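You operate a simulated robot arm through the tools that you are given. There is no shell and no other tool. Be economical: measure what you need, move in short steps, check, and stop when the job is done.

You run a simulated two-armed robot. Do the job below in one go: nothing can be reset, and whatever is moved stays where it is left.

Task
Dab the bike key tag blue and the gate key tag yellow.
Fine: one dip each with the foam dabber, no smudges; rinse it in the grey water cup after the first, in the green one after the second, and stand it back on the craft mat. Set down upright: foam dabber.

It is judged by the outcome, as a careful person would: the job done as asked, and still so three seconds after it is handed in. It fails if anything else is knocked over, pushed out of place, dropped, spilled or broken.

Robot
Two 7-joint arms with fingered hands on one trunk, on a base that drives. Base frame: it is fixed to the floor where the robot stands at the start and does not move with it; the origin is under the middle of the robot, x ahead of it, y to its left, z up; the surface under the hand at the start is at about z = 0.445. Units: m, degrees, N and s.
The left shoulder is at the start at [0.173, 0.125, 1.137], the right one opposite. With the tool pointing down near the work surface each hand reaches from about 0.1 to 0.74 m from the robot's upright axis, wherever it stands, measured 20 degrees to its own side. Places, roughly: top of the craft mat [0.6, 0.2, 0.4]. Payload 3.7 kg a hand.
The TCP of each hand is the grasp point between the finger pads, 0.025 m short of the fingertips. In the tool frame z runs along the fingers and y along their closing line. The gripper opens to 0.088 m. The gripper's body begins 0.029 m behind the TCP. The gripper is a hand of 5 fingers: y runs from the thumb to the fingers, the wrist lies at [-0.013, -0.097, -0.162] in the tool frame, and closing takes about 1.5 s.
Orientation is told as [roll, pitch, yaw] about the base's x, y, z axes, in that order, counted from this pose: with the fingers straight down and the wrist toward the robot, the tool's x, y and z point along [0, 1, 0], [1, 0, 0] and [0, 0, -1] of the base frame.

Tools
- The arms move only by the tool arm_command. It takes "left_series", "right_series" or both (then of equal length, played together; a hand with none holds still); each is a list of rows, each an object (a shift or turn left out is 0, a gripper value left out holds the last) with "fingers": the finger opening in m, from 0 to 0.088; "linear": the shift along the tool's x, y, z in m, a list of three; "delta_rot": the turn, a rotation vector about the tool's x, y, z in degrees, a list of three. In form: [{"fingers": fingers, "linear": [x, y, z], "delta_rot": [rx, ry, rz]}, ...]. A call has 1 to 10 rows; each row shifts and turns the commanded pose from where the row before left it, along the tool's axes as they then stand. A row lasts 0.2 s, in which the tool goes at most 0.05 m and 8.6 degrees; a call with a longer step from one row to the next is refused whole, and so is a gripper value outside its range. Where a pose cannot be reached the arm comes as near as it can. A force on the tool above 40 N (or 10 N above the force at the start of the call, whichever is more), or a blocked arm, ends the call early, and 0.2 s more pass. The fingers move at their own pace (about 0.045 m/s each) and stop on an object; they squeeze with about 33 N. The grip force told is the motor's: it shows also when the fingers shut on nothing. Time passes only in rows, and 0.2 s behind the last, so rows that do not move let the fingers close. The reply holds the time, the measured pose of the TCP, the force on the tool along the base axes, the opening and the grip force, in the units named above and with some noise, with the torque about the TCP (base axes, N m) and any sound that the robot's microphone picked up.
- Cameras (640 x 400 px; columns grow to the right, rows downward): "scene" is now at [0.2729, 0.0332, 1.269]; the picture's right is [0.38, -0.93, 0.00], its down [-0.69, -0.29, -0.66] and it looks along [0.61, 0.25, -0.75] (base axes); focal length 236 px, centre (320, 200). "left" rides on the left gripper at [-0.059, -0.079, -0.105] in its tool frame; the picture's right is [-0.73, -0.32, 0.61], its down [0.62, -0.68, 0.38] and it looks along [0.29, 0.66, 0.70] (tool axes); focal length 234 px, centre (320, 200). "right" rides on the right gripper at [0.059, -0.079, -0.105] in its tool frame; the picture's right is [-0.73, 0.32, -0.61], its down [-0.62, -0.68, 0.38] and it looks along [-0.29, 0.66, 0.70] (tool axes); focal length 234 px, centre (320, 200). There is no depth. A picture from a camera that has moved, and an enlarged one, comes with that camera's place and axes in the base frame and with its lens. The place of the scene camera against the robot may be out by one fixed shift of up to 0.018 m in any direction.
- grab_frame(camera): a new picture of that camera. It takes no simulated time.
- lift_body(by): slides the trunk up (or, below 0, down) by that many m; the arms and the scene camera ride with it, the base frame stays. It gives what a move gives, with no picture.
- drive_base(legs): drives the robot by 1 to 6 legs, each [ahead, left, turn to the left] in m, m and degrees, along the robot's own axes; the way and the turn of a leg run together, so that a leg with both is an arc; at most 1.5 m and 180 degrees a leg. The arms and the cameras ride along, it lands a little off, and it stops where it bumps. It gives what a move gives.
- grasp_type(shape, hand): the hand has 5 fingers and takes this shape, open, in about a second: jaw (thumb against the fingers, like two jaws); tri (thumb and two fingers); tip (a fingertip pinch); poke (one finger out to press); point (the index stretched); flat (the hand flat); cup (the hand cupped); fist (a fist). The gripper value then closes the fingers along that shape, each until it touches; the sizes above hold for jaw. It gives what a move gives, with no picture.
- aim_head(pan, tilt): turns the head with the scene camera to pan (to the left, within 80 degrees either way) and tilt (down, from -29 to 69), counted from straight ahead of the robot. It gives what a move gives.
- inspect(camera, box): a new picture of the part [left, top, right, bottom] of that camera's present view, enlarged. It takes no simulated time.
- hand_in(): hands the job in; it is judged then, once.

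Go step by step. Nothing tells you exact positions but the pictures and the camera data: compare them with the known pose of the tool, close in by small moves and look again before you grip or let go. The budget is 120 turns and 100 pictures, counting those below and the enlarged ones. Unless the task says otherwise, let go and move clear before handing in, and close with one line.

The tools are called after "Request:" by a JSON object that holds its "name" and its "arguments". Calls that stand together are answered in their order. arm_command: Moves the arms, as the interface text tells. Its arguments: {"type":"object","properties":{"left_series":{"type":"array","items":{"type":"object","properties":{"fingers":{"type":"number"},"linear":{"type":"array","items":{"type":"number"}},"delta_rot":{"type":"array","items":{"type":"number"}}}}},"right_series":{"type":"array","items":{"type":"object","properties":{"fingers":{"type":"number"},"linear":{"type":"array","items":{"type":"number"}},"delta_rot":{"type":"array","items":{"type":"number"}}}}}},"required":[]} The other tools are called the same way: lift_body (by) slides the trunk up or down; grasp_type (shape, hand) gives the hand a shape; drive_base (legs) drives the base; aim_head (pan, tilt) turns the head that bears the scene camera; grab_frame (camera) takes a picture; inspect (camera, box) takes an enlarged picture of a part of a camera's view; hand_in () hands the job in.

At the start:

```text
t: 0.0
left_tool_pos: [0.2965, 0.3135, 0.7546]
left_tcp_rot: [-0.1, 0.0, 0.0]
left_contact_force: [-0.3, 0.0, 0.0]
left_ft_torque: [0.0, -0.03, 0.01]
left_gripper_width: 0.0874
left_finger_force: 0.1
left_shape: jaw
right_tool_pos: [0.5961, 0.0378, 0.999]
right_tcp_rot: [-0.1, 0.0, 0.0]
right_contact_force: [-0.1, 0.5, -0.7]
right_ft_torque: [-0.02, -0.01, 0.03]
right_gripper_width: 0.0878
right_finger_force: 0.0
right_shape: jaw
trunk travel left (down, up): [-0.16, 0.255]
robot x, y, heading: [-0.0004, -0.0024, -0.1]
head pan, tilt: [36.0, 68.8]
```

scene: 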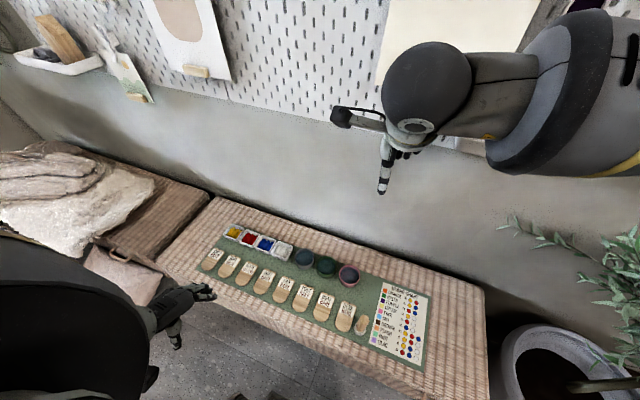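
right: 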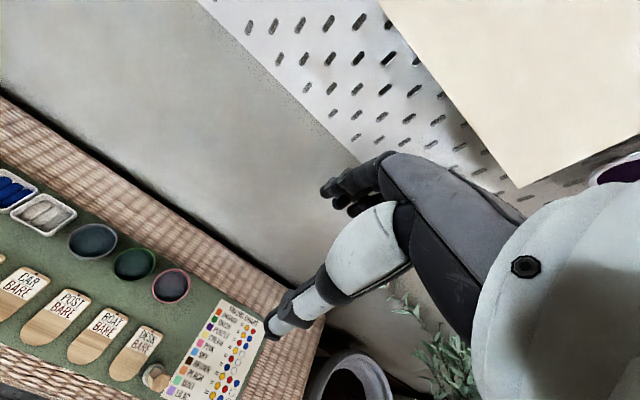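
left: 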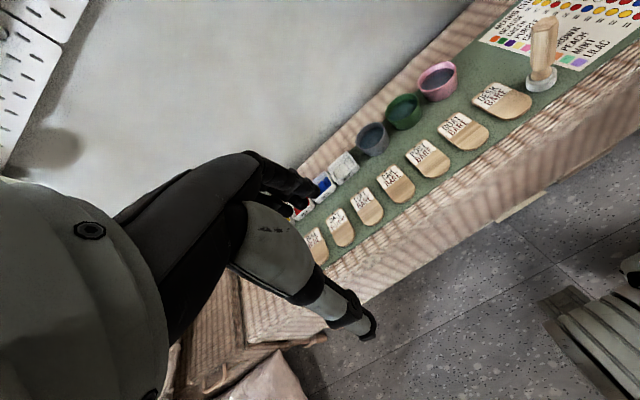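

I see a craft mat on a bench with four paint pans, three water cups, eight tags, and a foam dabber standing near a colour chart. I'll enlarge the view to read the labels.

Request:
{"name": "inspect", "arguments": {"camera": "scene", "box": [190, 215, 310, 290]}}

Request:
{"name": "inspect", "arguments": {"camera": "scene", "box": [270, 245, 390, 345]}}

Request:
{"name": "inspect", "arguments": {"camera": "scene", "box": [350, 270, 450, 380]}}

Request:
{"name": "inspect", "arguments": {"camera": "left", "box": [290, 0, 600, 270]}}

```text
5.33 times, centred on (250, 252) of scene
camera zoom: at [0.2729, 0.0332, 1.269], right [0.38, -0.93, 0.0], down [-0.69, -0.29, -0.66], along [0.61, 0.25, -0.75], focal length 1260 px, centre (693, -80)
```

zoom: 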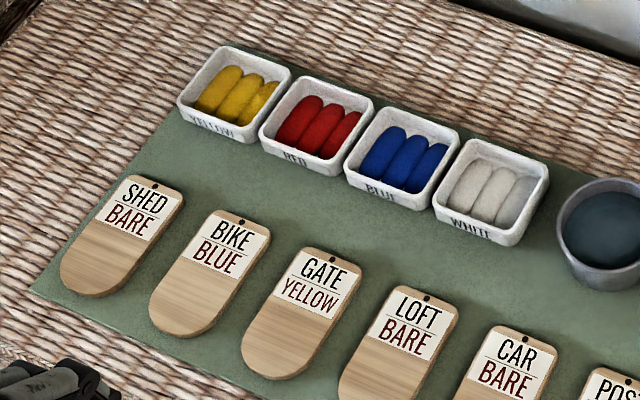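

```text
4.00 times, centred on (330, 295) of scene
camera zoom: at [0.2729, 0.0332, 1.269], right [0.38, -0.93, 0.0], down [-0.69, -0.29, -0.66], along [0.61, 0.25, -0.75], focal length 945 px, centre (280, -180)
```

zoom: 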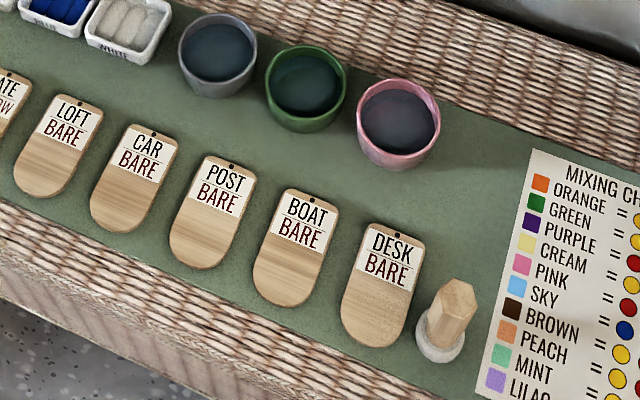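

```text
3.64 times, centred on (400, 325) of scene
camera zoom: at [0.2729, 0.0332, 1.269], right [0.38, -0.93, 0.0], down [-0.69, -0.29, -0.66], along [0.61, 0.25, -0.75], focal length 859 px, centre (29, -254)
```

zoom: 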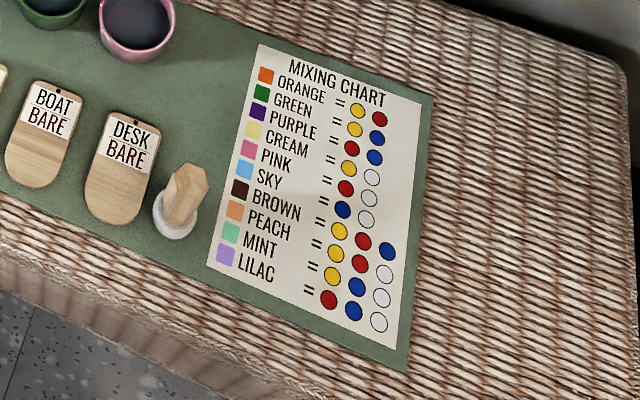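

```text
1.48 times, centred on (445, 135) of left
camera zoom: at [0.2179, 0.2554, 0.8608], right [-0.32, -0.73, -0.61], down [-0.68, 0.62, -0.38], along [0.66, 0.29, -0.7], focal length 347 px, centre (135, 296)
```

zoom: 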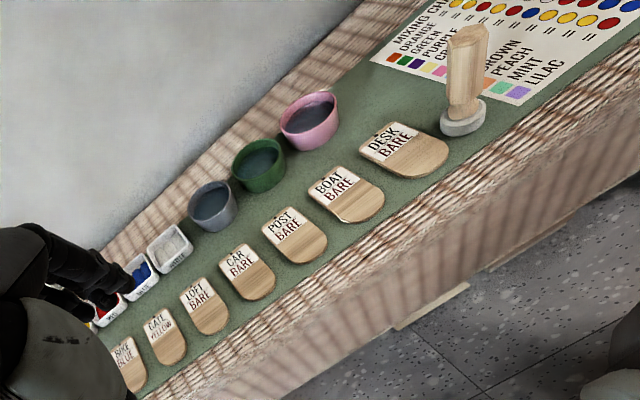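

The tags read BIKE/BLUE and GATE/YELLOW. Triangulating puts the dabber near (0.484, -0.017) and about 0.11 m tall. The blue pan is near (0.64, 0.42), yellow near (0.64, 0.57), the grey cup near (0.63, 0.24) and the green near (0.63, 0.15). I'll move the right arm aside and bring the left hand over the dabber.

Request:
{"name": "arm_command", "arguments": {"left_series": [{"fingers": 0.088, "linear": [-0.0405, 0.0175, 0.0125]}, {"linear": [-0.0405, 0.0175, 0.0125]}, {"linear": [-0.0405, 0.0175, 0.0125]}, {"linear": [-0.0405, 0.0175, 0.0125]}, {"linear": [-0.0405, 0.0175, 0.0125]}, {"linear": [-0.0405, 0.0175, 0.0125]}, {"linear": [-0.0405, 0.0175, 0.0]}, {"linear": [-0.0405, 0.0175, 0.0]}, {}], "right_series": [{"linear": [-0.04, -0.025, 0]}, {"linear": [-0.04, -0.025, 0]}, {"linear": [-0.04, -0.025, 0]}, {"linear": [-0.04, -0.025, 0]}, {"linear": [-0.04, -0.025, 0]}, {"linear": [-0.04, -0.025, 0]}, {"linear": [-0.04, -0.025, 0]}, {"linear": [-0.04, -0.025, 0]}, {}]}}

Request:
{"name": "grab_frame", "arguments": {"camera": "left"}}

Request:
{"name": "grab_frame", "arguments": {"camera": "scene"}}

```text
t: 1.9
left_tool_pos: [0.4073, 0.0476, 0.6442]
left_tcp_rot: [9.4, 1.7, -5.8]
left_contact_force: [0.1, -0.2, 0.3]
left_ft_torque: [0.01, 0.0, 0.02]
left_gripper_width: 0.0876
left_finger_force: 0.1
left_shape: jaw
left hand out of reach, approached as far as the arm can: row 1
right_tool_pos: [0.5059, -0.2798, 1.0168]
right_tcp_rot: [0.0, 0.0, -0.2]
right_contact_force: [-0.3, 0.2, 0.0]
right_ft_torque: [0.0, -0.03, -0.04]
right_gripper_width: 0.0877
right_finger_force: 0.1
right_shape: jaw
right hand out of reach, approached as far as the arm can: row 4, 5, 6, 7, 8
trunk travel left (down, up): [-0.16, 0.255]
robot x, y, heading: [-0.004, -0.0006, 0.0]
head pan, tilt: [36.0, 68.8]
stopped in row 9 (left hand): the arm was blocked; the commanded pose is now the measured one
```

```text
92 pictures are left
camera left: at [0.3247, -0.0191, 0.7416], right [-0.4, -0.58, -0.71], down [-0.62, 0.74, -0.26], along [0.68, 0.33, -0.66], focal length 234 px, centre (320, 200)
```

left: 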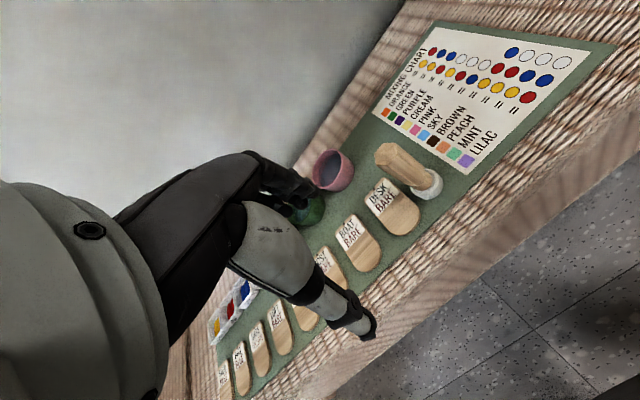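

```text
91 pictures are left
camera scene: at [0.2462, 0.0368, 1.2451], right [0.59, -0.81, 0.0], down [-0.75, -0.55, -0.36], along [0.29, 0.21, -0.93], focal length 236 px, centre (320, 200)
```

scene: 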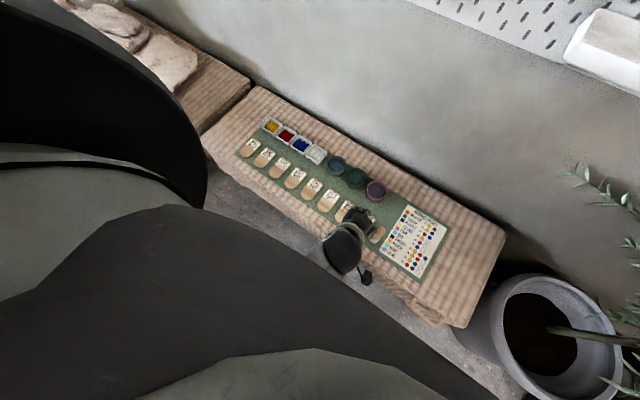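

The left arm gets blocked crossing the body toward the dabber. I'll back it up to its own side, then drive the robot to the right so the dabber sits in its natural zone.

Request:
{"name": "arm_command", "arguments": {"left_series": [{"linear": [0.0, -0.0, -0.045]}, {"linear": [0.045, 0, -0.02]}, {"linear": [0.045, 0, 0], "delta_rot": [0, 0, 0]}, {"linear": [0.045, 0, 0]}, {}]}}

Request:
{"name": "drive_base", "arguments": {"legs": [[0, -0.19, 0]]}}

```text
t: 3.1
left_tool_pos: [0.4228, 0.1678, 0.73]
left_tcp_rot: [9.3, 1.7, -6.0]
left_contact_force: [-0.1, 0.1, -0.3]
left_ft_torque: [0.01, 0.01, 0.0]
left_gripper_width: 0.0878
left_finger_force: 0.2
left_shape: jaw
right_tool_pos: [0.5047, -0.2809, 1.0165]
right_tcp_rot: [0.0, 0.0, -0.1]
right_contact_force: [1.4, 0.2, -0.7]
right_ft_torque: [0.0, 0.0, -0.02]
right_gripper_width: 0.0877
right_finger_force: 0.1
right_shape: jaw
trunk travel left (down, up): [-0.16, 0.255]
robot x, y, heading: [-0.0019, -0.0019, 0.1]
head pan, tilt: [36.0, 68.8]
```

```text
t: 5.4
left_tool_pos: [0.4222, -0.0198, 0.7297]
left_tcp_rot: [9.4, 1.7, -5.4]
left_contact_force: [1.1, 0.5, 0.3]
left_ft_torque: [0.0, -0.04, -0.01]
left_gripper_width: 0.0882
left_finger_force: 0.1
left_shape: jaw
right_tool_pos: [0.5082, -0.4673, 1.0159]
right_tcp_rot: [0.0, 0.0, 0.2]
right_contact_force: [-0.3, -0.2, 0.1]
right_ft_torque: [0.0, -0.01, 0.01]
right_gripper_width: 0.0878
right_finger_force: 0.1
right_shape: jaw
trunk travel left (down, up): [-0.16, 0.255]
robot x, y, heading: [0.0016, -0.1885, 0.4]
head pan, tilt: [36.0, 68.8]
```

Now I'll straighten the hand and look at the dabber.

Request:
{"name": "arm_command", "arguments": {"left_series": [{"delta_rot": [-0.85, -4.7, -2.7]}, {"delta_rot": [-0.85, -4.7, -2.7]}, {"linear": [0, 0.02, 0]}, {}]}}

Request:
{"name": "grab_frame", "arguments": {"camera": "left"}}

Request:
{"name": "grab_frame", "arguments": {"camera": "scene"}}

```text
t: 6.4
left_tool_pos: [0.4432, -0.0194, 0.7294]
left_tcp_rot: [-0.1, -0.5, -0.2]
left_contact_force: [0.2, 0.1, 0.5]
left_ft_torque: [0.01, -0.03, 0.01]
left_gripper_width: 0.0881
left_finger_force: 0.3
left_shape: jaw
right_tool_pos: [0.5061, -0.4682, 1.0154]
right_tcp_rot: [0.0, 0.0, 0.2]
right_contact_force: [-0.5, 0.3, -0.9]
right_ft_torque: [-0.01, -0.02, 0.06]
right_gripper_width: 0.0878
right_finger_force: 0.0
right_shape: jaw
trunk travel left (down, up): [-0.16, 0.255]
robot x, y, heading: [0.0012, -0.1906, 0.4]
head pan, tilt: [36.0, 68.8]
```

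```text
90 pictures are left
camera left: at [0.3624, -0.0776, 0.8357], right [-0.32, -0.72, -0.61], down [-0.68, 0.63, -0.39], along [0.66, 0.29, -0.69], focal length 234 px, centre (320, 200)
```

left: 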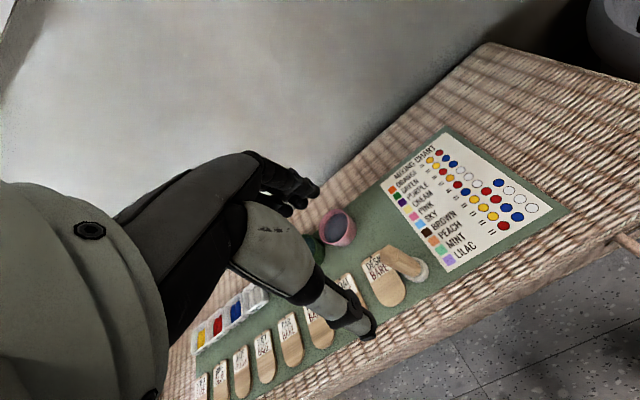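

```text
89 pictures are left
camera scene: at [0.2459, -0.1522, 1.2453], right [0.59, -0.8, 0.0], down [-0.75, -0.55, -0.36], along [0.29, 0.22, -0.93], focal length 236 px, centre (320, 200)
```

scene: 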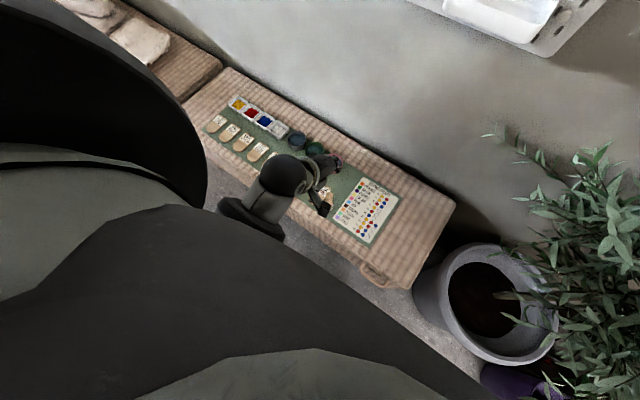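

The hand is straight now. I'll zoom on the dabber from the hand camera and re-aim the head.

Request:
{"name": "aim_head", "arguments": {"pan": 25, "tilt": 50}}

Request:
{"name": "inspect", "arguments": {"camera": "left", "box": [310, 200, 470, 300]}}

Request:
{"name": "grab_frame", "arguments": {"camera": "scene"}}

```text
t: 7.2
left_tool_pos: [0.4414, -0.0197, 0.7296]
left_tcp_rot: [0.0, -0.5, -0.3]
left_contact_force: [0.3, 0.5, -0.2]
left_ft_torque: [-0.01, 0.0, 0.0]
left_gripper_width: 0.0878
left_finger_force: 0.1
left_shape: jaw
right_tool_pos: [0.5072, -0.467, 1.0156]
right_tcp_rot: [0.0, 0.1, 0.2]
right_contact_force: [0.9, -0.5, -0.7]
right_ft_torque: [0.01, -0.02, 0.02]
right_gripper_width: 0.0877
right_finger_force: 0.0
right_shape: jaw
trunk travel left (down, up): [-0.16, 0.255]
robot x, y, heading: [-0.0001, -0.1911, 0.3]
head pan, tilt: [25.0, 50.0]
```

```text
4.00 times, centred on (390, 250) of left
camera zoom: at [0.3622, -0.0776, 0.8354], right [-0.32, -0.72, -0.61], down [-0.68, 0.63, -0.39], along [0.66, 0.29, -0.69], focal length 937 px, centre (40, 0)
```

zoom: 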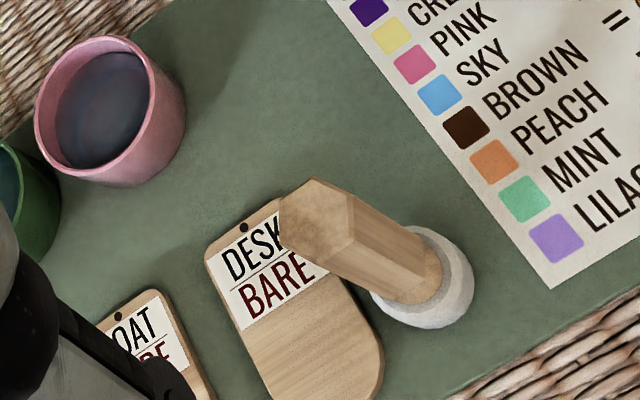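

```text
87 pictures are left
camera scene: at [0.2622, -0.1419, 1.2644], right [0.58, -0.81, 0.0], down [-0.64, -0.46, -0.61], along [0.5, 0.36, -0.79], focal length 236 px, centre (320, 200)
```

scene: 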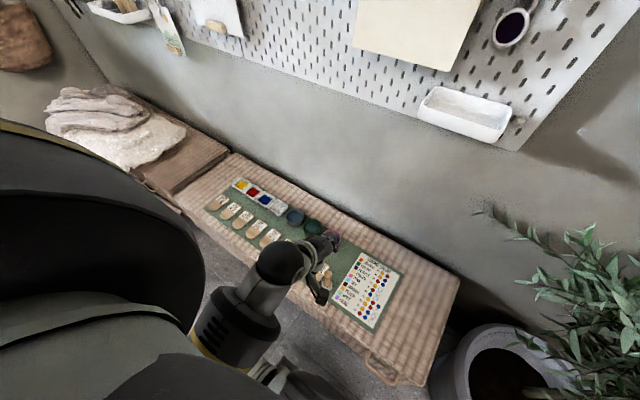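

The dabber is at about (0.480, -0.010), with its top near z 0.554 and a foam about 0.04 m across. I'll go in above it and check before lowering.

Request:
{"name": "arm_command", "arguments": {"left_series": [{"linear": [0.005, 0.019, 0.03]}, {"linear": [0.005, 0.019, 0.03]}, {"linear": [0, 0, 0.04]}, {"linear": [0, 0, 0.02]}, {}]}}

Request:
{"name": "grab_frame", "arguments": {"camera": "left"}}

Request:
{"name": "inspect", "arguments": {"camera": "scene", "box": [260, 220, 400, 320]}}

```text
t: 8.4
left_tool_pos: [0.4801, -0.01, 0.6082]
left_tcp_rot: [0.2, -0.5, -0.2]
left_contact_force: [-0.8, -0.1, 0.2]
left_ft_torque: [0.02, -0.02, 0.0]
left_gripper_width: 0.0878
left_finger_force: 0.1
left_shape: jaw
right_tool_pos: [0.5075, -0.4674, 1.0161]
right_tcp_rot: [0.0, 0.0, 0.3]
right_contact_force: [0.0, -0.4, -0.5]
right_ft_torque: [-0.02, 0.0, -0.01]
right_gripper_width: 0.0877
right_finger_force: 0.1
right_shape: jaw
trunk travel left (down, up): [-0.16, 0.255]
robot x, y, heading: [-0.001, -0.1925, 0.4]
head pan, tilt: [25.0, 50.0]
```

```text
86 pictures are left
camera left: at [0.4013, -0.0682, 0.7138], right [-0.32, -0.72, -0.61], down [-0.68, 0.63, -0.39], along [0.66, 0.29, -0.69], focal length 234 px, centre (320, 200)
```

left: 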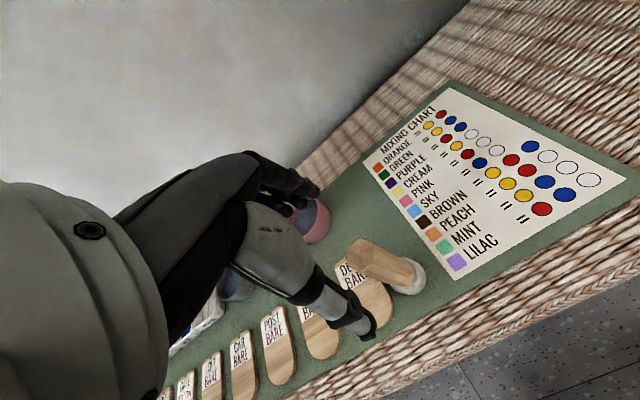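

```text
4.00 times, centred on (330, 270) of scene
camera zoom: at [0.2631, -0.1422, 1.2653], right [0.57, -0.82, 0.0], down [-0.64, -0.45, -0.62], along [0.51, 0.36, -0.78], focal length 945 px, centre (280, -80)
```

zoom: 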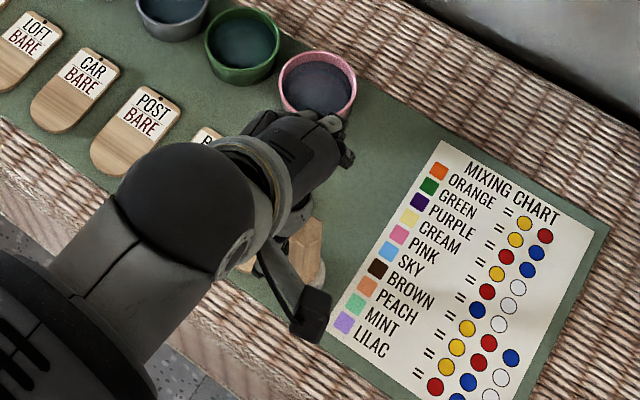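

The dabber appears almost exactly below the grasp point. One close look for the fine offset.

Request:
{"name": "inspect", "arguments": {"camera": "left", "box": [300, 200, 460, 300]}}

```text
4.00 times, centred on (380, 250) of left
camera zoom: at [0.4013, -0.0682, 0.7138], right [-0.32, -0.72, -0.61], down [-0.68, 0.63, -0.39], along [0.66, 0.29, -0.69], focal length 937 px, centre (80, 0)
```

zoom: 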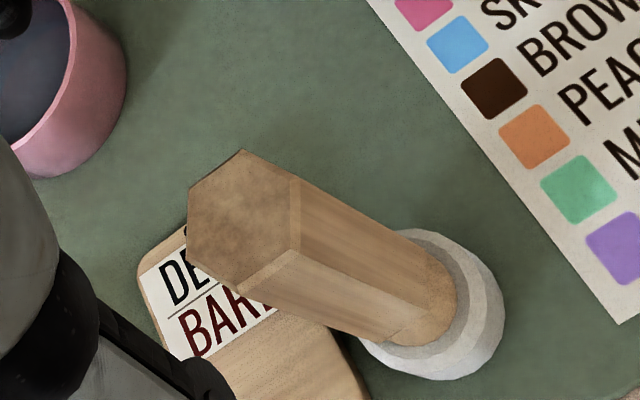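

The dabber centre is (0.481, -0.012), and its hex flats already face the closing line. I'll lower the hand and check the view.

Request:
{"name": "arm_command", "arguments": {"left_series": [{"linear": [-0.0018, 0.001, 0.024]}, {"linear": [0, 0, 0.024]}, {"linear": [0, 0, 0.024]}, {}]}}

Request:
{"name": "inspect", "arguments": {"camera": "left", "box": [220, 130, 460, 350]}}

```text
t: 9.4
left_tool_pos: [0.4834, -0.0124, 0.5384]
left_tcp_rot: [-0.1, -0.6, -0.3]
left_contact_force: [-0.1, -0.1, 0.1]
left_ft_torque: [-0.01, 0.01, 0.01]
left_gripper_width: 0.0878
left_finger_force: 0.1
left_shape: jaw
right_tool_pos: [0.5072, -0.4679, 1.0163]
right_tcp_rot: [0.1, 0.0, 0.1]
right_contact_force: [-0.8, 1.0, -0.7]
right_ft_torque: [-0.02, 0.03, -0.02]
right_gripper_width: 0.0877
right_finger_force: 0.0
right_shape: jaw
trunk travel left (down, up): [-0.16, 0.255]
robot x, y, heading: [0.0028, -0.1891, 0.1]
head pan, tilt: [25.0, 50.0]
```

```text
1.82 times, centred on (340, 240) of left
camera zoom: at [0.4029, -0.0706, 0.6427], right [-0.32, -0.72, -0.61], down [-0.68, 0.63, -0.39], along [0.66, 0.29, -0.69], focal length 426 px, centre (284, 127)
```

zoom: 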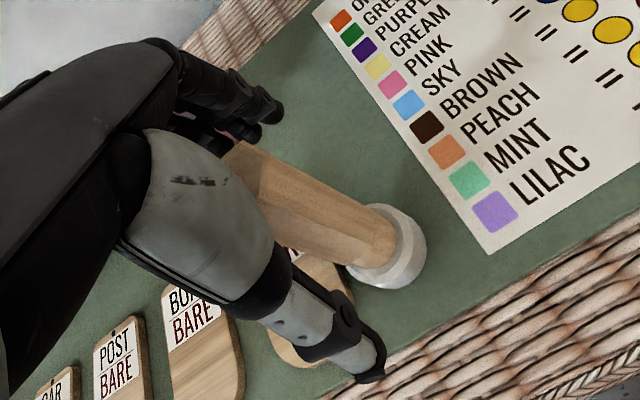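

The handle stands between thumb and fingers. Closing now.

Request:
{"name": "arm_command", "arguments": {"left_series": [{"fingers": 0.0}, {}, {}, {}, {}, {}, {}, {}]}}

Request:
{"name": "inspect", "arguments": {"camera": "left", "box": [220, 130, 460, 350]}}

```text
t: 11.2
left_tool_pos: [0.483, -0.0122, 0.5368]
left_tcp_rot: [0.0, -0.5, -0.1]
left_contact_force: [0.1, 0.4, 0.4]
left_ft_torque: [0.03, -0.04, 0.01]
left_gripper_width: 0.0167
left_finger_force: 33.3
left_shape: jaw
right_tool_pos: [0.5062, -0.4666, 1.0154]
right_tcp_rot: [0.0, 0.0, 0.2]
right_contact_force: [0.1, 0.3, -1.4]
right_ft_torque: [-0.01, 0.0, 0.02]
right_gripper_width: 0.0875
right_finger_force: 0.0
right_shape: jaw
trunk travel left (down, up): [-0.16, 0.255]
robot x, y, heading: [-0.0043, -0.1926, 0.5]
head pan, tilt: [25.0, 50.0]
```

```text
1.82 times, centred on (340, 240) of left
camera zoom: at [0.403, -0.0706, 0.6429], right [-0.32, -0.72, -0.61], down [-0.68, 0.63, -0.39], along [0.66, 0.29, -0.69], focal length 426 px, centre (284, 127)
```

zoom: 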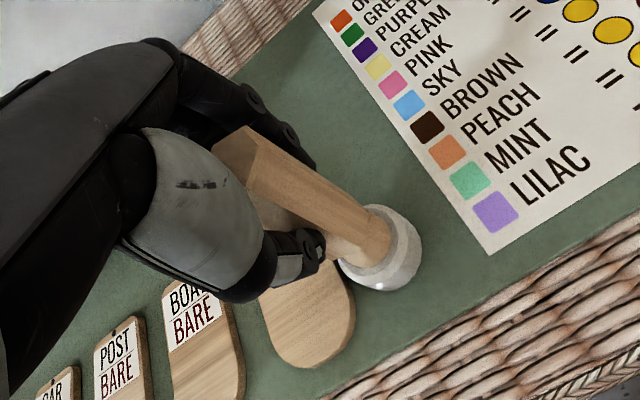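

Gripped at 0.017 m width. I'll lift straight up and check that it hangs straight.

Request:
{"name": "arm_command", "arguments": {"left_series": [{"linear": [0, 0, -0.02]}, {"linear": [0, 0, -0.04]}, {"linear": [0, 0, -0.04]}, {"linear": [0, 0, -0.04]}, {}]}}

Request:
{"name": "inspect", "arguments": {"camera": "left", "box": [220, 130, 460, 350]}}

Request:
{"name": "inspect", "arguments": {"camera": "scene", "box": [240, 160, 440, 310]}}

```text
t: 12.4
left_tool_pos: [0.4821, -0.0131, 0.6777]
left_tcp_rot: [0.1, -0.5, -0.2]
left_contact_force: [0.8, -0.8, -0.8]
left_ft_torque: [0.03, 0.03, 0.0]
left_gripper_width: 0.0162
left_finger_force: 32.6
left_shape: jaw
right_tool_pos: [0.5071, -0.4674, 1.0161]
right_tcp_rot: [0.0, 0.0, 0.3]
right_contact_force: [0.5, 0.8, -0.3]
right_ft_torque: [-0.02, 0.01, -0.01]
right_gripper_width: 0.0877
right_finger_force: 0.0
right_shape: jaw
trunk travel left (down, up): [-0.16, 0.255]
robot x, y, heading: [-0.0011, -0.1904, 0.5]
head pan, tilt: [25.0, 50.0]
```

```text
1.82 times, centred on (340, 240) of left
camera zoom: at [0.4028, -0.0717, 0.7836], right [-0.32, -0.72, -0.61], down [-0.68, 0.63, -0.39], along [0.66, 0.29, -0.69], focal length 426 px, centre (284, 127)
```

zoom: 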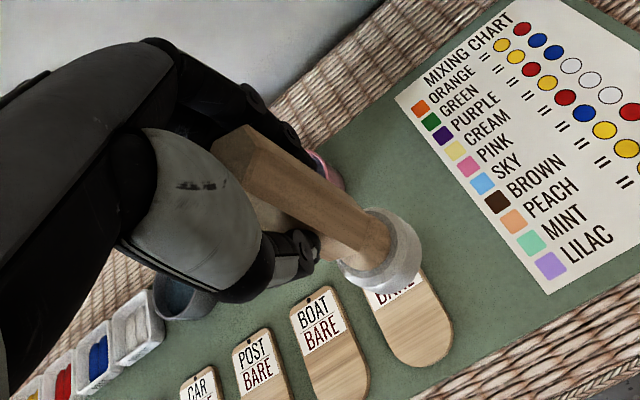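

```text
2.67 times, centred on (340, 235) of scene
camera zoom: at [0.2668, -0.1438, 1.2679], right [0.54, -0.84, 0.0], down [-0.64, -0.41, -0.65], along [0.55, 0.35, -0.76], focal length 630 px, centre (267, 107)
```

zoom: 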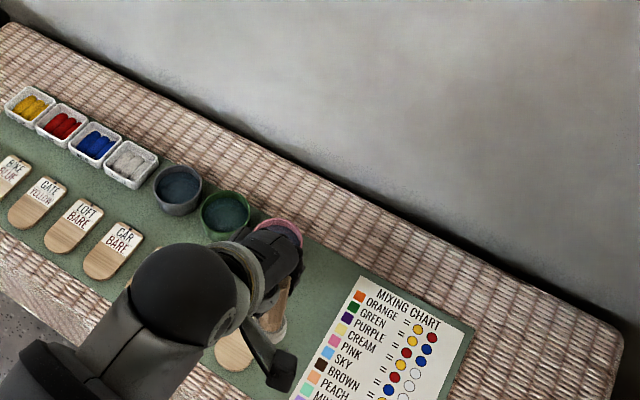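

The dabber hangs nearly upright, with the foam about 5 mm to the left of the grasp point. I'll drive left to bring the blue pan, bike tag and grey cup into the left arm's zone.

Request:
{"name": "drive_base", "arguments": {"legs": [[0, 0.43, 0]]}}

Request:
{"name": "grab_frame", "arguments": {"camera": "left"}}

Request:
{"name": "grab_frame", "arguments": {"camera": "scene"}}

```text
t: 16.7
left_tool_pos: [0.4781, 0.414, 0.6783]
left_tcp_rot: [-0.1, -0.5, -0.1]
left_contact_force: [-0.9, -0.2, 0.1]
left_ft_torque: [-0.03, 0.01, 0.0]
left_gripper_width: 0.0166
left_finger_force: 32.6
left_shape: jaw
right_tool_pos: [0.5052, -0.0399, 1.0172]
right_tcp_rot: [0.0, 0.0, 0.4]
right_contact_force: [0.6, -0.2, -0.4]
right_ft_torque: [-0.01, -0.01, 0.01]
right_gripper_width: 0.0876
right_finger_force: 0.1
right_shape: jaw
trunk travel left (down, up): [-0.16, 0.255]
robot x, y, heading: [-0.0026, 0.2375, 0.5]
head pan, tilt: [25.0, 50.0]
```

```text
79 pictures are left
camera left: at [0.3993, 0.3557, 0.7836], right [-0.32, -0.73, -0.61], down [-0.68, 0.62, -0.39], along [0.66, 0.29, -0.69], focal length 234 px, centre (320, 200)
```

left: 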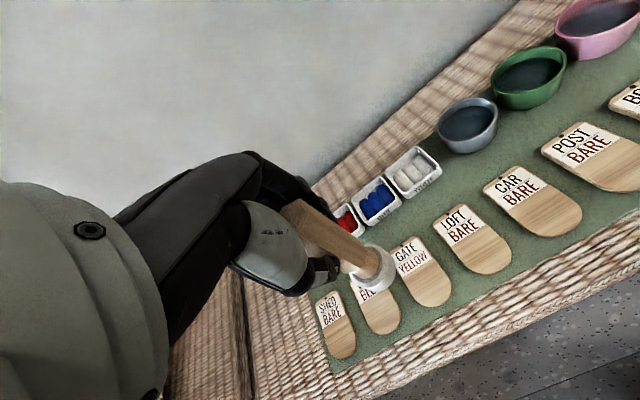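

```text
78 pictures are left
camera scene: at [0.2638, 0.2825, 1.2684], right [0.53, -0.85, 0.0], down [-0.64, -0.4, -0.65], along [0.56, 0.35, -0.76], focal length 236 px, centre (320, 200)
```

scene: 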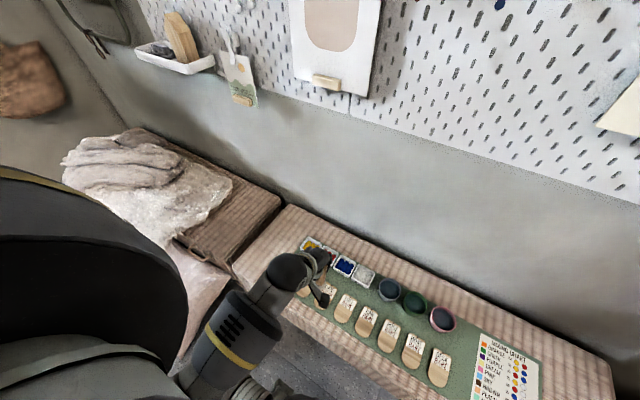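

I'll zoom the hand camera over pans, cups and tags for precise positions.

Request:
{"name": "inspect", "arguments": {"camera": "left", "box": [310, 70, 510, 195]}}

Request:
{"name": "inspect", "arguments": {"camera": "left", "box": [280, 190, 480, 370]}}

Request:
{"name": "inspect", "arguments": {"camera": "scene", "box": [280, 220, 440, 320]}}

```text
3.20 times, centred on (410, 132) of left
camera zoom: at [0.3993, 0.3557, 0.7836], right [-0.32, -0.73, -0.61], down [-0.68, 0.62, -0.39], along [0.66, 0.29, -0.69], focal length 749 px, centre (32, 416)
```

zoom: 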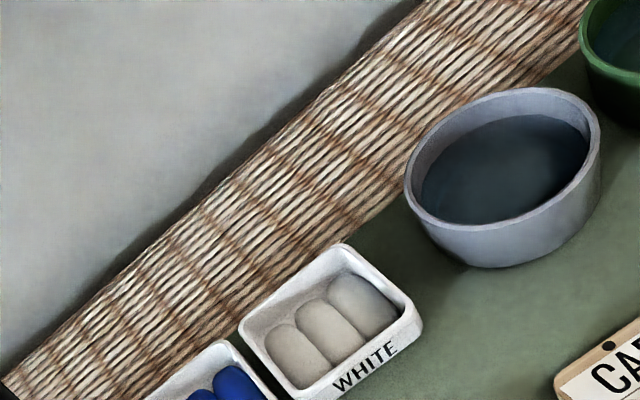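

```text
2.22 times, centred on (380, 280) of left
camera zoom: at [0.3993, 0.3557, 0.7836], right [-0.32, -0.73, -0.61], down [-0.68, 0.62, -0.39], along [0.66, 0.29, -0.69], focal length 520 px, centre (187, 22)
```

zoom: 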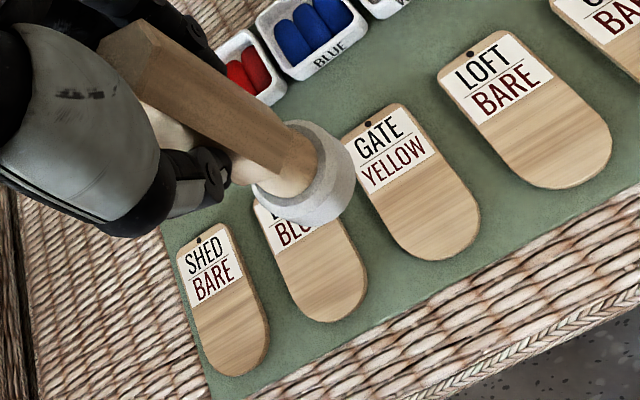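

```text
4.00 times, centred on (360, 270) of scene
camera zoom: at [0.2638, 0.2825, 1.2684], right [0.53, -0.85, 0.0], down [-0.64, -0.4, -0.65], along [0.56, 0.35, -0.76], focal length 945 px, centre (160, -80)
```

zoom: 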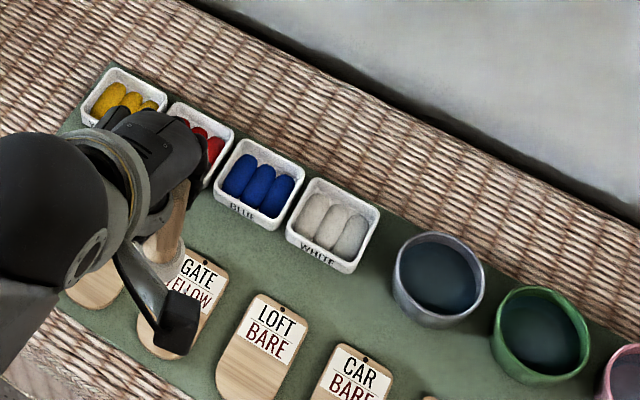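

The foam bottom sits about (0, +0.006) from the TCP. Blue pan ≈ (0.628, 0.405), bike wood ≈ (0.480, 0.484), gate wood ≈ (0.479, 0.408). Moving above the blue pan.

Request:
{"name": "arm_command", "arguments": {"left_series": [{"linear": [-0.004, 0.0375, 0]}, {"linear": [-0.004, 0.0375, 0]}, {"linear": [-0.004, 0.0375, 0]}, {"linear": [-0.003, 0.0375, 0.02]}, {"linear": [0, 0, 0.03]}, {}]}}

Request:
{"name": "inspect", "arguments": {"camera": "left", "box": [240, 160, 480, 310]}}

Request:
{"name": "inspect", "arguments": {"camera": "scene", "box": [280, 200, 440, 300]}}

```text
t: 18.1
left_tool_pos: [0.6304, 0.3999, 0.629]
left_tcp_rot: [0.0, -0.5, -0.1]
left_contact_force: [-0.2, 0.7, -0.4]
left_ft_torque: [-0.01, 0.02, -0.03]
left_gripper_width: 0.0164
left_finger_force: 32.9
left_shape: jaw
right_tool_pos: [0.5037, -0.0396, 1.0163]
right_tcp_rot: [0.0, 0.0, 0.4]
right_contact_force: [0.1, -0.1, -0.8]
right_ft_torque: [0.02, 0.0, 0.03]
right_gripper_width: 0.0878
right_finger_force: 0.1
right_shape: jaw
trunk travel left (down, up): [-0.16, 0.255]
robot x, y, heading: [-0.0021, 0.2358, 0.3]
head pan, tilt: [25.0, 50.0]
```

```text
2.67 times, centred on (360, 235) of left
camera zoom: at [0.5515, 0.3418, 0.7347], right [-0.32, -0.72, -0.61], down [-0.68, 0.62, -0.39], along [0.66, 0.29, -0.69], focal length 624 px, centre (213, 107)
```

zoom: 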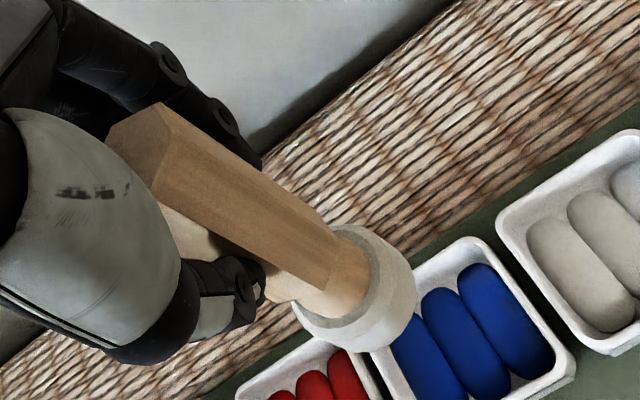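

```text
4.00 times, centred on (360, 250) of scene
camera zoom: at [0.2598, 0.2846, 1.2656], right [0.57, -0.82, 0.0], down [-0.64, -0.45, -0.63], along [0.51, 0.36, -0.78], focal length 945 px, centre (160, 0)
```

zoom: 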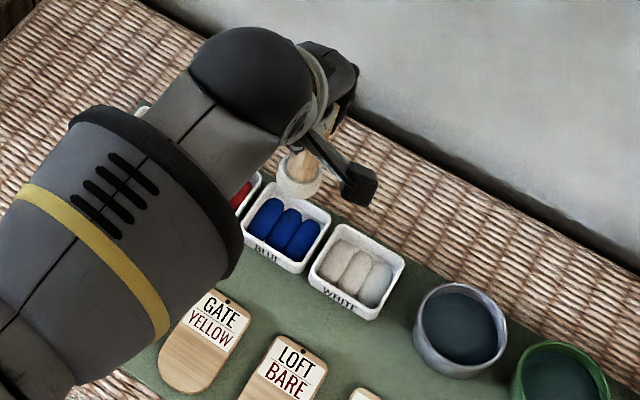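

The two views disagree by about a centimetre on the pan centre, so I'll shift halfway and descend part way, where parallax shrinks.

Request:
{"name": "arm_command", "arguments": {"left_series": [{"linear": [-0.001, -0.006, 0.02]}, {"linear": [0, 0, 0.022]}, {}]}}

Request:
{"name": "inspect", "arguments": {"camera": "left", "box": [280, 180, 480, 310]}}

Request:
{"name": "inspect", "arguments": {"camera": "scene", "box": [315, 220, 395, 270]}}

```text
t: 18.9
left_tool_pos: [0.6249, 0.3965, 0.5864]
left_tcp_rot: [0.0, -0.4, -0.2]
left_contact_force: [0.3, 0.5, -0.8]
left_ft_torque: [0.01, 0.01, 0.01]
left_gripper_width: 0.0162
left_finger_force: 33.3
left_shape: jaw
right_tool_pos: [0.5041, -0.039, 1.0157]
right_tcp_rot: [0.0, 0.0, 0.3]
right_contact_force: [0.4, 0.1, -0.5]
right_ft_torque: [0.0, 0.02, -0.04]
right_gripper_width: 0.0878
right_finger_force: 0.1
right_shape: jaw
trunk travel left (down, up): [-0.16, 0.255]
robot x, y, heading: [-0.0036, 0.235, 0.5]
head pan, tilt: [25.0, 50.0]
```

```text
3.08 times, centred on (380, 245) of left
camera zoom: at [0.5451, 0.3378, 0.6931], right [-0.32, -0.73, -0.61], down [-0.68, 0.62, -0.39], along [0.66, 0.29, -0.69], focal length 720 px, centre (135, 62)
```

zoom: 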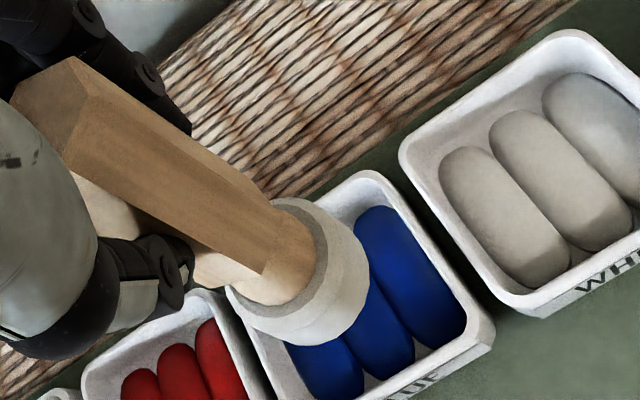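

```text
8.00 times, centred on (355, 245) of scene
camera zoom: at [0.2603, 0.2845, 1.266], right [0.57, -0.82, 0.0], down [-0.64, -0.44, -0.63], along [0.52, 0.36, -0.78], focal length 1890 px, centre (40, -160)
```

zoom: 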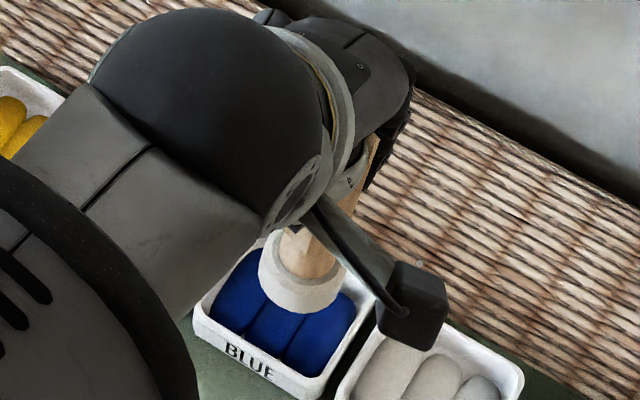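

Averaging the views, the foam is within about 4 mm of the pan centre in x. I'll nudge it and lower toward the paint, watching the force.

Request:
{"name": "arm_command", "arguments": {"left_series": [{"linear": [0, -0.004, 0]}, {"linear": [0, 0, 0.015]}, {"linear": [0, 0, 0.01]}, {}]}}

Request:
{"name": "inspect", "arguments": {"camera": "left", "box": [280, 180, 480, 310]}}

Request:
{"name": "inspect", "arguments": {"camera": "scene", "box": [315, 220, 395, 270]}}

```text
t: 19.9
left_tool_pos: [0.6195, 0.3969, 0.5629]
left_tcp_rot: [0.1, -0.5, 0.0]
left_contact_force: [0.1, -0.3, -0.1]
left_ft_torque: [-0.05, 0.01, 0.01]
left_gripper_width: 0.016
left_finger_force: 32.8
left_shape: jaw
right_tool_pos: [0.5043, -0.0392, 1.015]
right_tcp_rot: [0.0, 0.1, 0.3]
right_contact_force: [-0.7, -0.3, -0.3]
right_ft_torque: [-0.01, 0.02, 0.0]
right_gripper_width: 0.0877
right_finger_force: 0.0
right_shape: jaw
trunk travel left (down, up): [-0.16, 0.255]
robot x, y, heading: [-0.0044, 0.2357, 0.6]
head pan, tilt: [25.0, 50.0]
```

```text
3.08 times, centred on (380, 245) of left
camera zoom: at [0.5408, 0.3391, 0.6684], right [-0.32, -0.73, -0.61], down [-0.68, 0.62, -0.39], along [0.66, 0.29, -0.69], focal length 720 px, centre (135, 62)
```

zoom: 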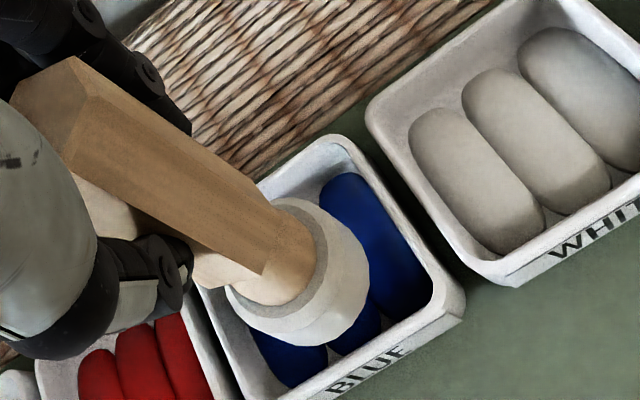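

```text
8.00 times, centred on (355, 245) of scene
camera zoom: at [0.2607, 0.2844, 1.2663], right [0.56, -0.83, 0.0], down [-0.64, -0.44, -0.63], along [0.52, 0.36, -0.77], focal length 1890 px, centre (40, -160)
```

zoom: 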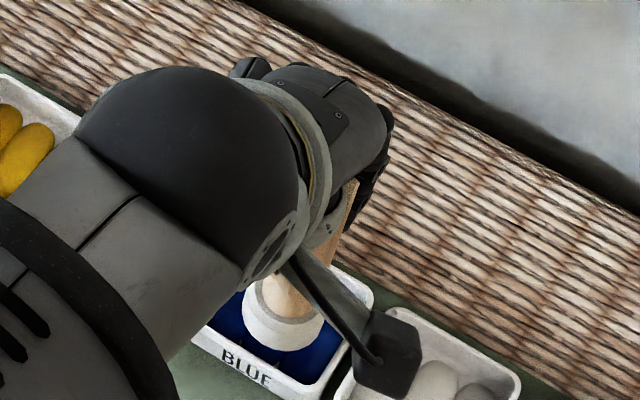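

The foam is well centred in the pan now. Lowering in small steps to touch the paint.

Request:
{"name": "arm_command", "arguments": {"left_series": [{"linear": [-0.0015, 0, 0.005]}, {"linear": [0, 0, 0.004]}, {}]}}

Request:
{"name": "inspect", "arguments": {"camera": "left", "box": [280, 180, 480, 310]}}

```text
t: 20.7
left_tool_pos: [0.6196, 0.3954, 0.554]
left_tcp_rot: [0.0, -0.6, 0.0]
left_contact_force: [0.0, -0.6, 0.0]
left_ft_torque: [-0.01, -0.03, -0.05]
left_gripper_width: 0.016
left_finger_force: 32.8
left_shape: jaw
right_tool_pos: [0.5042, -0.0392, 1.0161]
right_tcp_rot: [0.0, 0.0, 0.4]
right_contact_force: [0.4, -0.2, 0.4]
right_ft_torque: [-0.01, -0.03, -0.03]
right_gripper_width: 0.0878
right_finger_force: 0.1
right_shape: jaw
trunk travel left (down, up): [-0.16, 0.255]
robot x, y, heading: [-0.0037, 0.2373, 0.6]
head pan, tilt: [25.0, 50.0]
```

```text
3.08 times, centred on (380, 245) of left
camera zoom: at [0.5405, 0.3382, 0.6592], right [-0.32, -0.73, -0.61], down [-0.68, 0.62, -0.39], along [0.66, 0.29, -0.69], focal length 720 px, centre (135, 62)
```

zoom: 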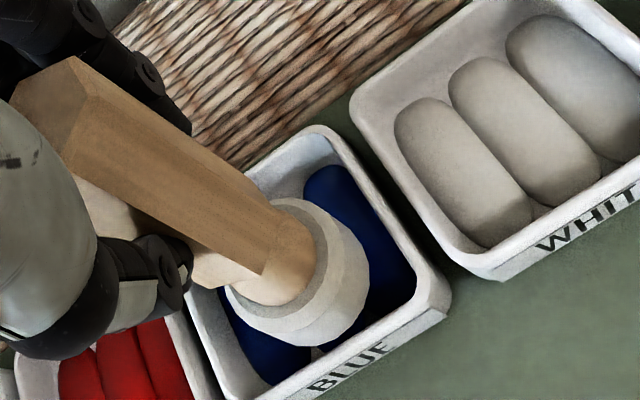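

Not yet in contact. Continuing down.

Request:
{"name": "arm_command", "arguments": {"left_series": [{"linear": [0, 0, 0.003]}, {"linear": [0, 0, 0.002]}, {}]}}

Request:
{"name": "inspect", "arguments": {"camera": "left", "box": [280, 180, 480, 310]}}

```text
t: 21.5
left_tool_pos: [0.6208, 0.397, 0.5483]
left_tcp_rot: [0.0, -0.5, 0.0]
left_contact_force: [0.3, -0.6, -0.3]
left_ft_torque: [-0.03, 0.0, -0.01]
left_gripper_width: 0.0161
left_finger_force: 33.0
left_shape: jaw
right_tool_pos: [0.5037, -0.0397, 1.0167]
right_tcp_rot: [0.0, 0.0, 0.4]
right_contact_force: [0.1, -0.5, 0.2]
right_ft_torque: [-0.03, 0.01, 0.0]
right_gripper_width: 0.0876
right_finger_force: 0.0
right_shape: jaw
trunk travel left (down, up): [-0.16, 0.255]
robot x, y, heading: [-0.0033, 0.2374, 0.5]
head pan, tilt: [25.0, 50.0]
```

```text
3.08 times, centred on (380, 245) of left
camera zoom: at [0.5406, 0.3383, 0.6543], right [-0.32, -0.73, -0.61], down [-0.68, 0.62, -0.39], along [0.66, 0.29, -0.69], focal length 720 px, centre (135, 62)
```

zoom: 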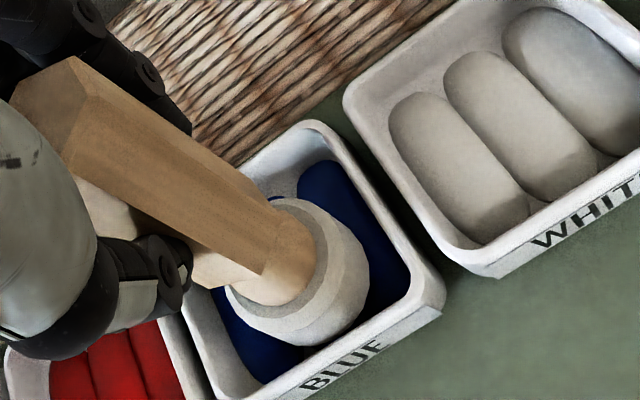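

Request:
{"name": "arm_command", "arguments": {"left_series": [{"linear": [0, 0, 0.003]}, {}]}}

Request:
{"name": "inspect", "arguments": {"camera": "left", "box": [280, 180, 480, 310]}}

```text
t: 22.1
left_tool_pos: [0.62, 0.398, 0.5455]
left_tcp_rot: [0.0, -0.5, -0.1]
left_contact_force: [0.4, -0.5, 0.1]
left_ft_torque: [0.0, -0.02, 0.0]
left_gripper_width: 0.0163
left_finger_force: 32.6
left_shape: jaw
right_tool_pos: [0.5051, -0.0408, 1.0168]
right_tcp_rot: [0.1, 0.0, 0.5]
right_contact_force: [-0.3, -0.3, 0.0]
right_ft_torque: [0.01, -0.01, 0.04]
right_gripper_width: 0.0876
right_finger_force: 0.0
right_shape: jaw
trunk travel left (down, up): [-0.16, 0.255]
robot x, y, heading: [-0.005, 0.2345, 0.6]
head pan, tilt: [25.0, 50.0]
```

```text
3.08 times, centred on (380, 245) of left
camera zoom: at [0.5405, 0.3385, 0.6514], right [-0.32, -0.73, -0.61], down [-0.68, 0.62, -0.39], along [0.66, 0.29, -0.69], focal length 720 px, centre (135, 62)
```

zoom: 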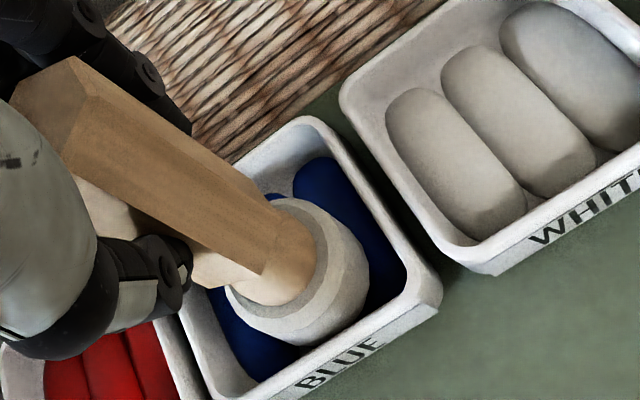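

Request:
{"name": "arm_command", "arguments": {"left_series": [{"linear": [0, 0, 0.002]}, {"linear": [0, 0, 0.002]}, {}]}}

Request:
{"name": "inspect", "arguments": {"camera": "left", "box": [280, 180, 480, 310]}}

```text
t: 22.9
left_tool_pos: [0.6207, 0.397, 0.5409]
left_tcp_rot: [0.2, -0.5, 0.0]
left_contact_force: [-0.6, 0.3, -0.1]
left_ft_torque: [-0.01, 0.0, -0.01]
left_gripper_width: 0.016
left_finger_force: 33.0
left_shape: jaw
right_tool_pos: [0.5043, -0.0398, 1.016]
right_tcp_rot: [-0.1, -0.1, 0.4]
right_contact_force: [0.0, 0.1, 0.2]
right_ft_torque: [0.02, -0.01, -0.01]
right_gripper_width: 0.0876
right_finger_force: 0.0
right_shape: jaw
trunk travel left (down, up): [-0.16, 0.255]
robot x, y, heading: [-0.0027, 0.2391, 0.3]
head pan, tilt: [25.0, 50.0]
```

```text
3.08 times, centred on (380, 245) of left
camera zoom: at [0.5408, 0.3387, 0.6471], right [-0.32, -0.73, -0.61], down [-0.68, 0.62, -0.39], along [0.66, 0.29, -0.69], focal length 720 px, centre (135, 62)
```

zoom: 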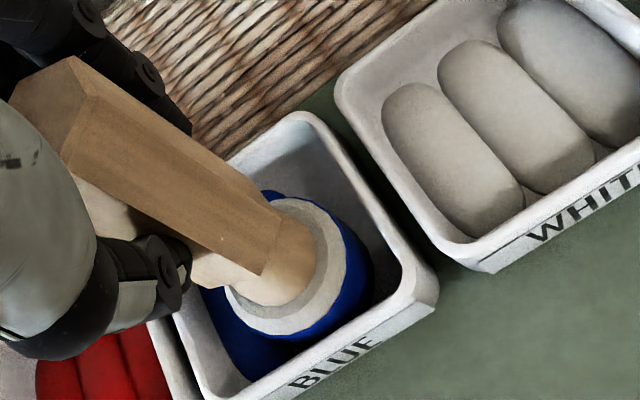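

The foam has turned blue: dipped. Lifting straight up and carrying it over the bike tag.

Request:
{"name": "arm_command", "arguments": {"left_series": [{"linear": [0, 0, -0.02]}, {"linear": [0, 0, -0.035]}, {"linear": [0, 0, -0.035]}, {"linear": [0.03, -0.035, 0]}, {"linear": [0.03, -0.035, 0]}, {"linear": [0.021, -0.035, 0]}, {"linear": [0, -0.035, 0]}, {}]}}

Request:
{"name": "inspect", "arguments": {"camera": "left", "box": [260, 180, 500, 340]}}

Request:
{"name": "grab_frame", "arguments": {"camera": "scene"}}

```text
t: 24.7
left_tool_pos: [0.48, 0.4765, 0.6329]
left_tcp_rot: [-0.1, -0.5, 0.0]
left_contact_force: [-0.9, 0.2, -0.7]
left_ft_torque: [-0.02, -0.02, -0.03]
left_gripper_width: 0.0162
left_finger_force: 33.2
left_shape: jaw
right_tool_pos: [0.5048, -0.039, 1.0168]
right_tcp_rot: [0.0, 0.1, 0.4]
right_contact_force: [0.2, 0.3, -0.4]
right_ft_torque: [-0.01, -0.03, 0.0]
right_gripper_width: 0.0879
right_finger_force: 0.2
right_shape: jaw
trunk travel left (down, up): [-0.16, 0.255]
robot x, y, heading: [-0.0057, 0.2375, 0.4]
head pan, tilt: [25.0, 50.0]
```

```text
2.50 times, centred on (380, 260) of left
camera zoom: at [0.401, 0.4194, 0.737], right [-0.32, -0.73, -0.61], down [-0.68, 0.62, -0.39], along [0.66, 0.29, -0.69], focal length 585 px, centre (170, 50)
```

zoom: 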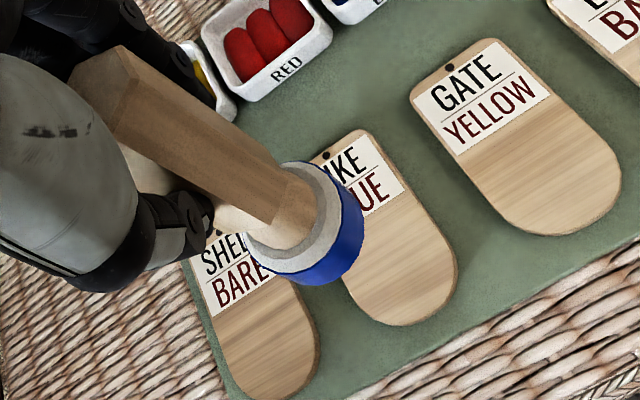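

```text
63 pictures are left
camera scene: at [0.2702, 0.2725, 1.2697], right [0.4, -0.92, 0.0], down [-0.68, -0.3, -0.67], along [0.61, 0.26, -0.74], focal length 236 px, centre (320, 200)
```

scene: 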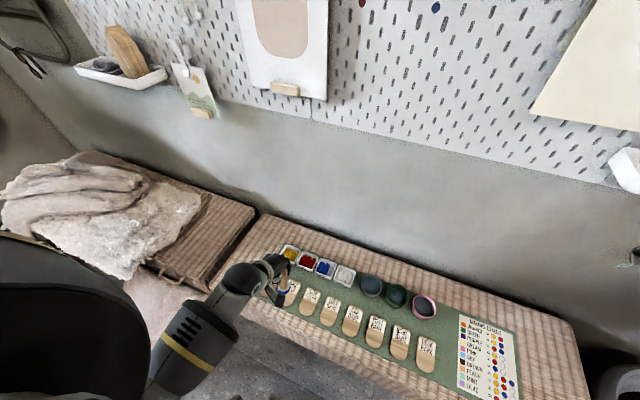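

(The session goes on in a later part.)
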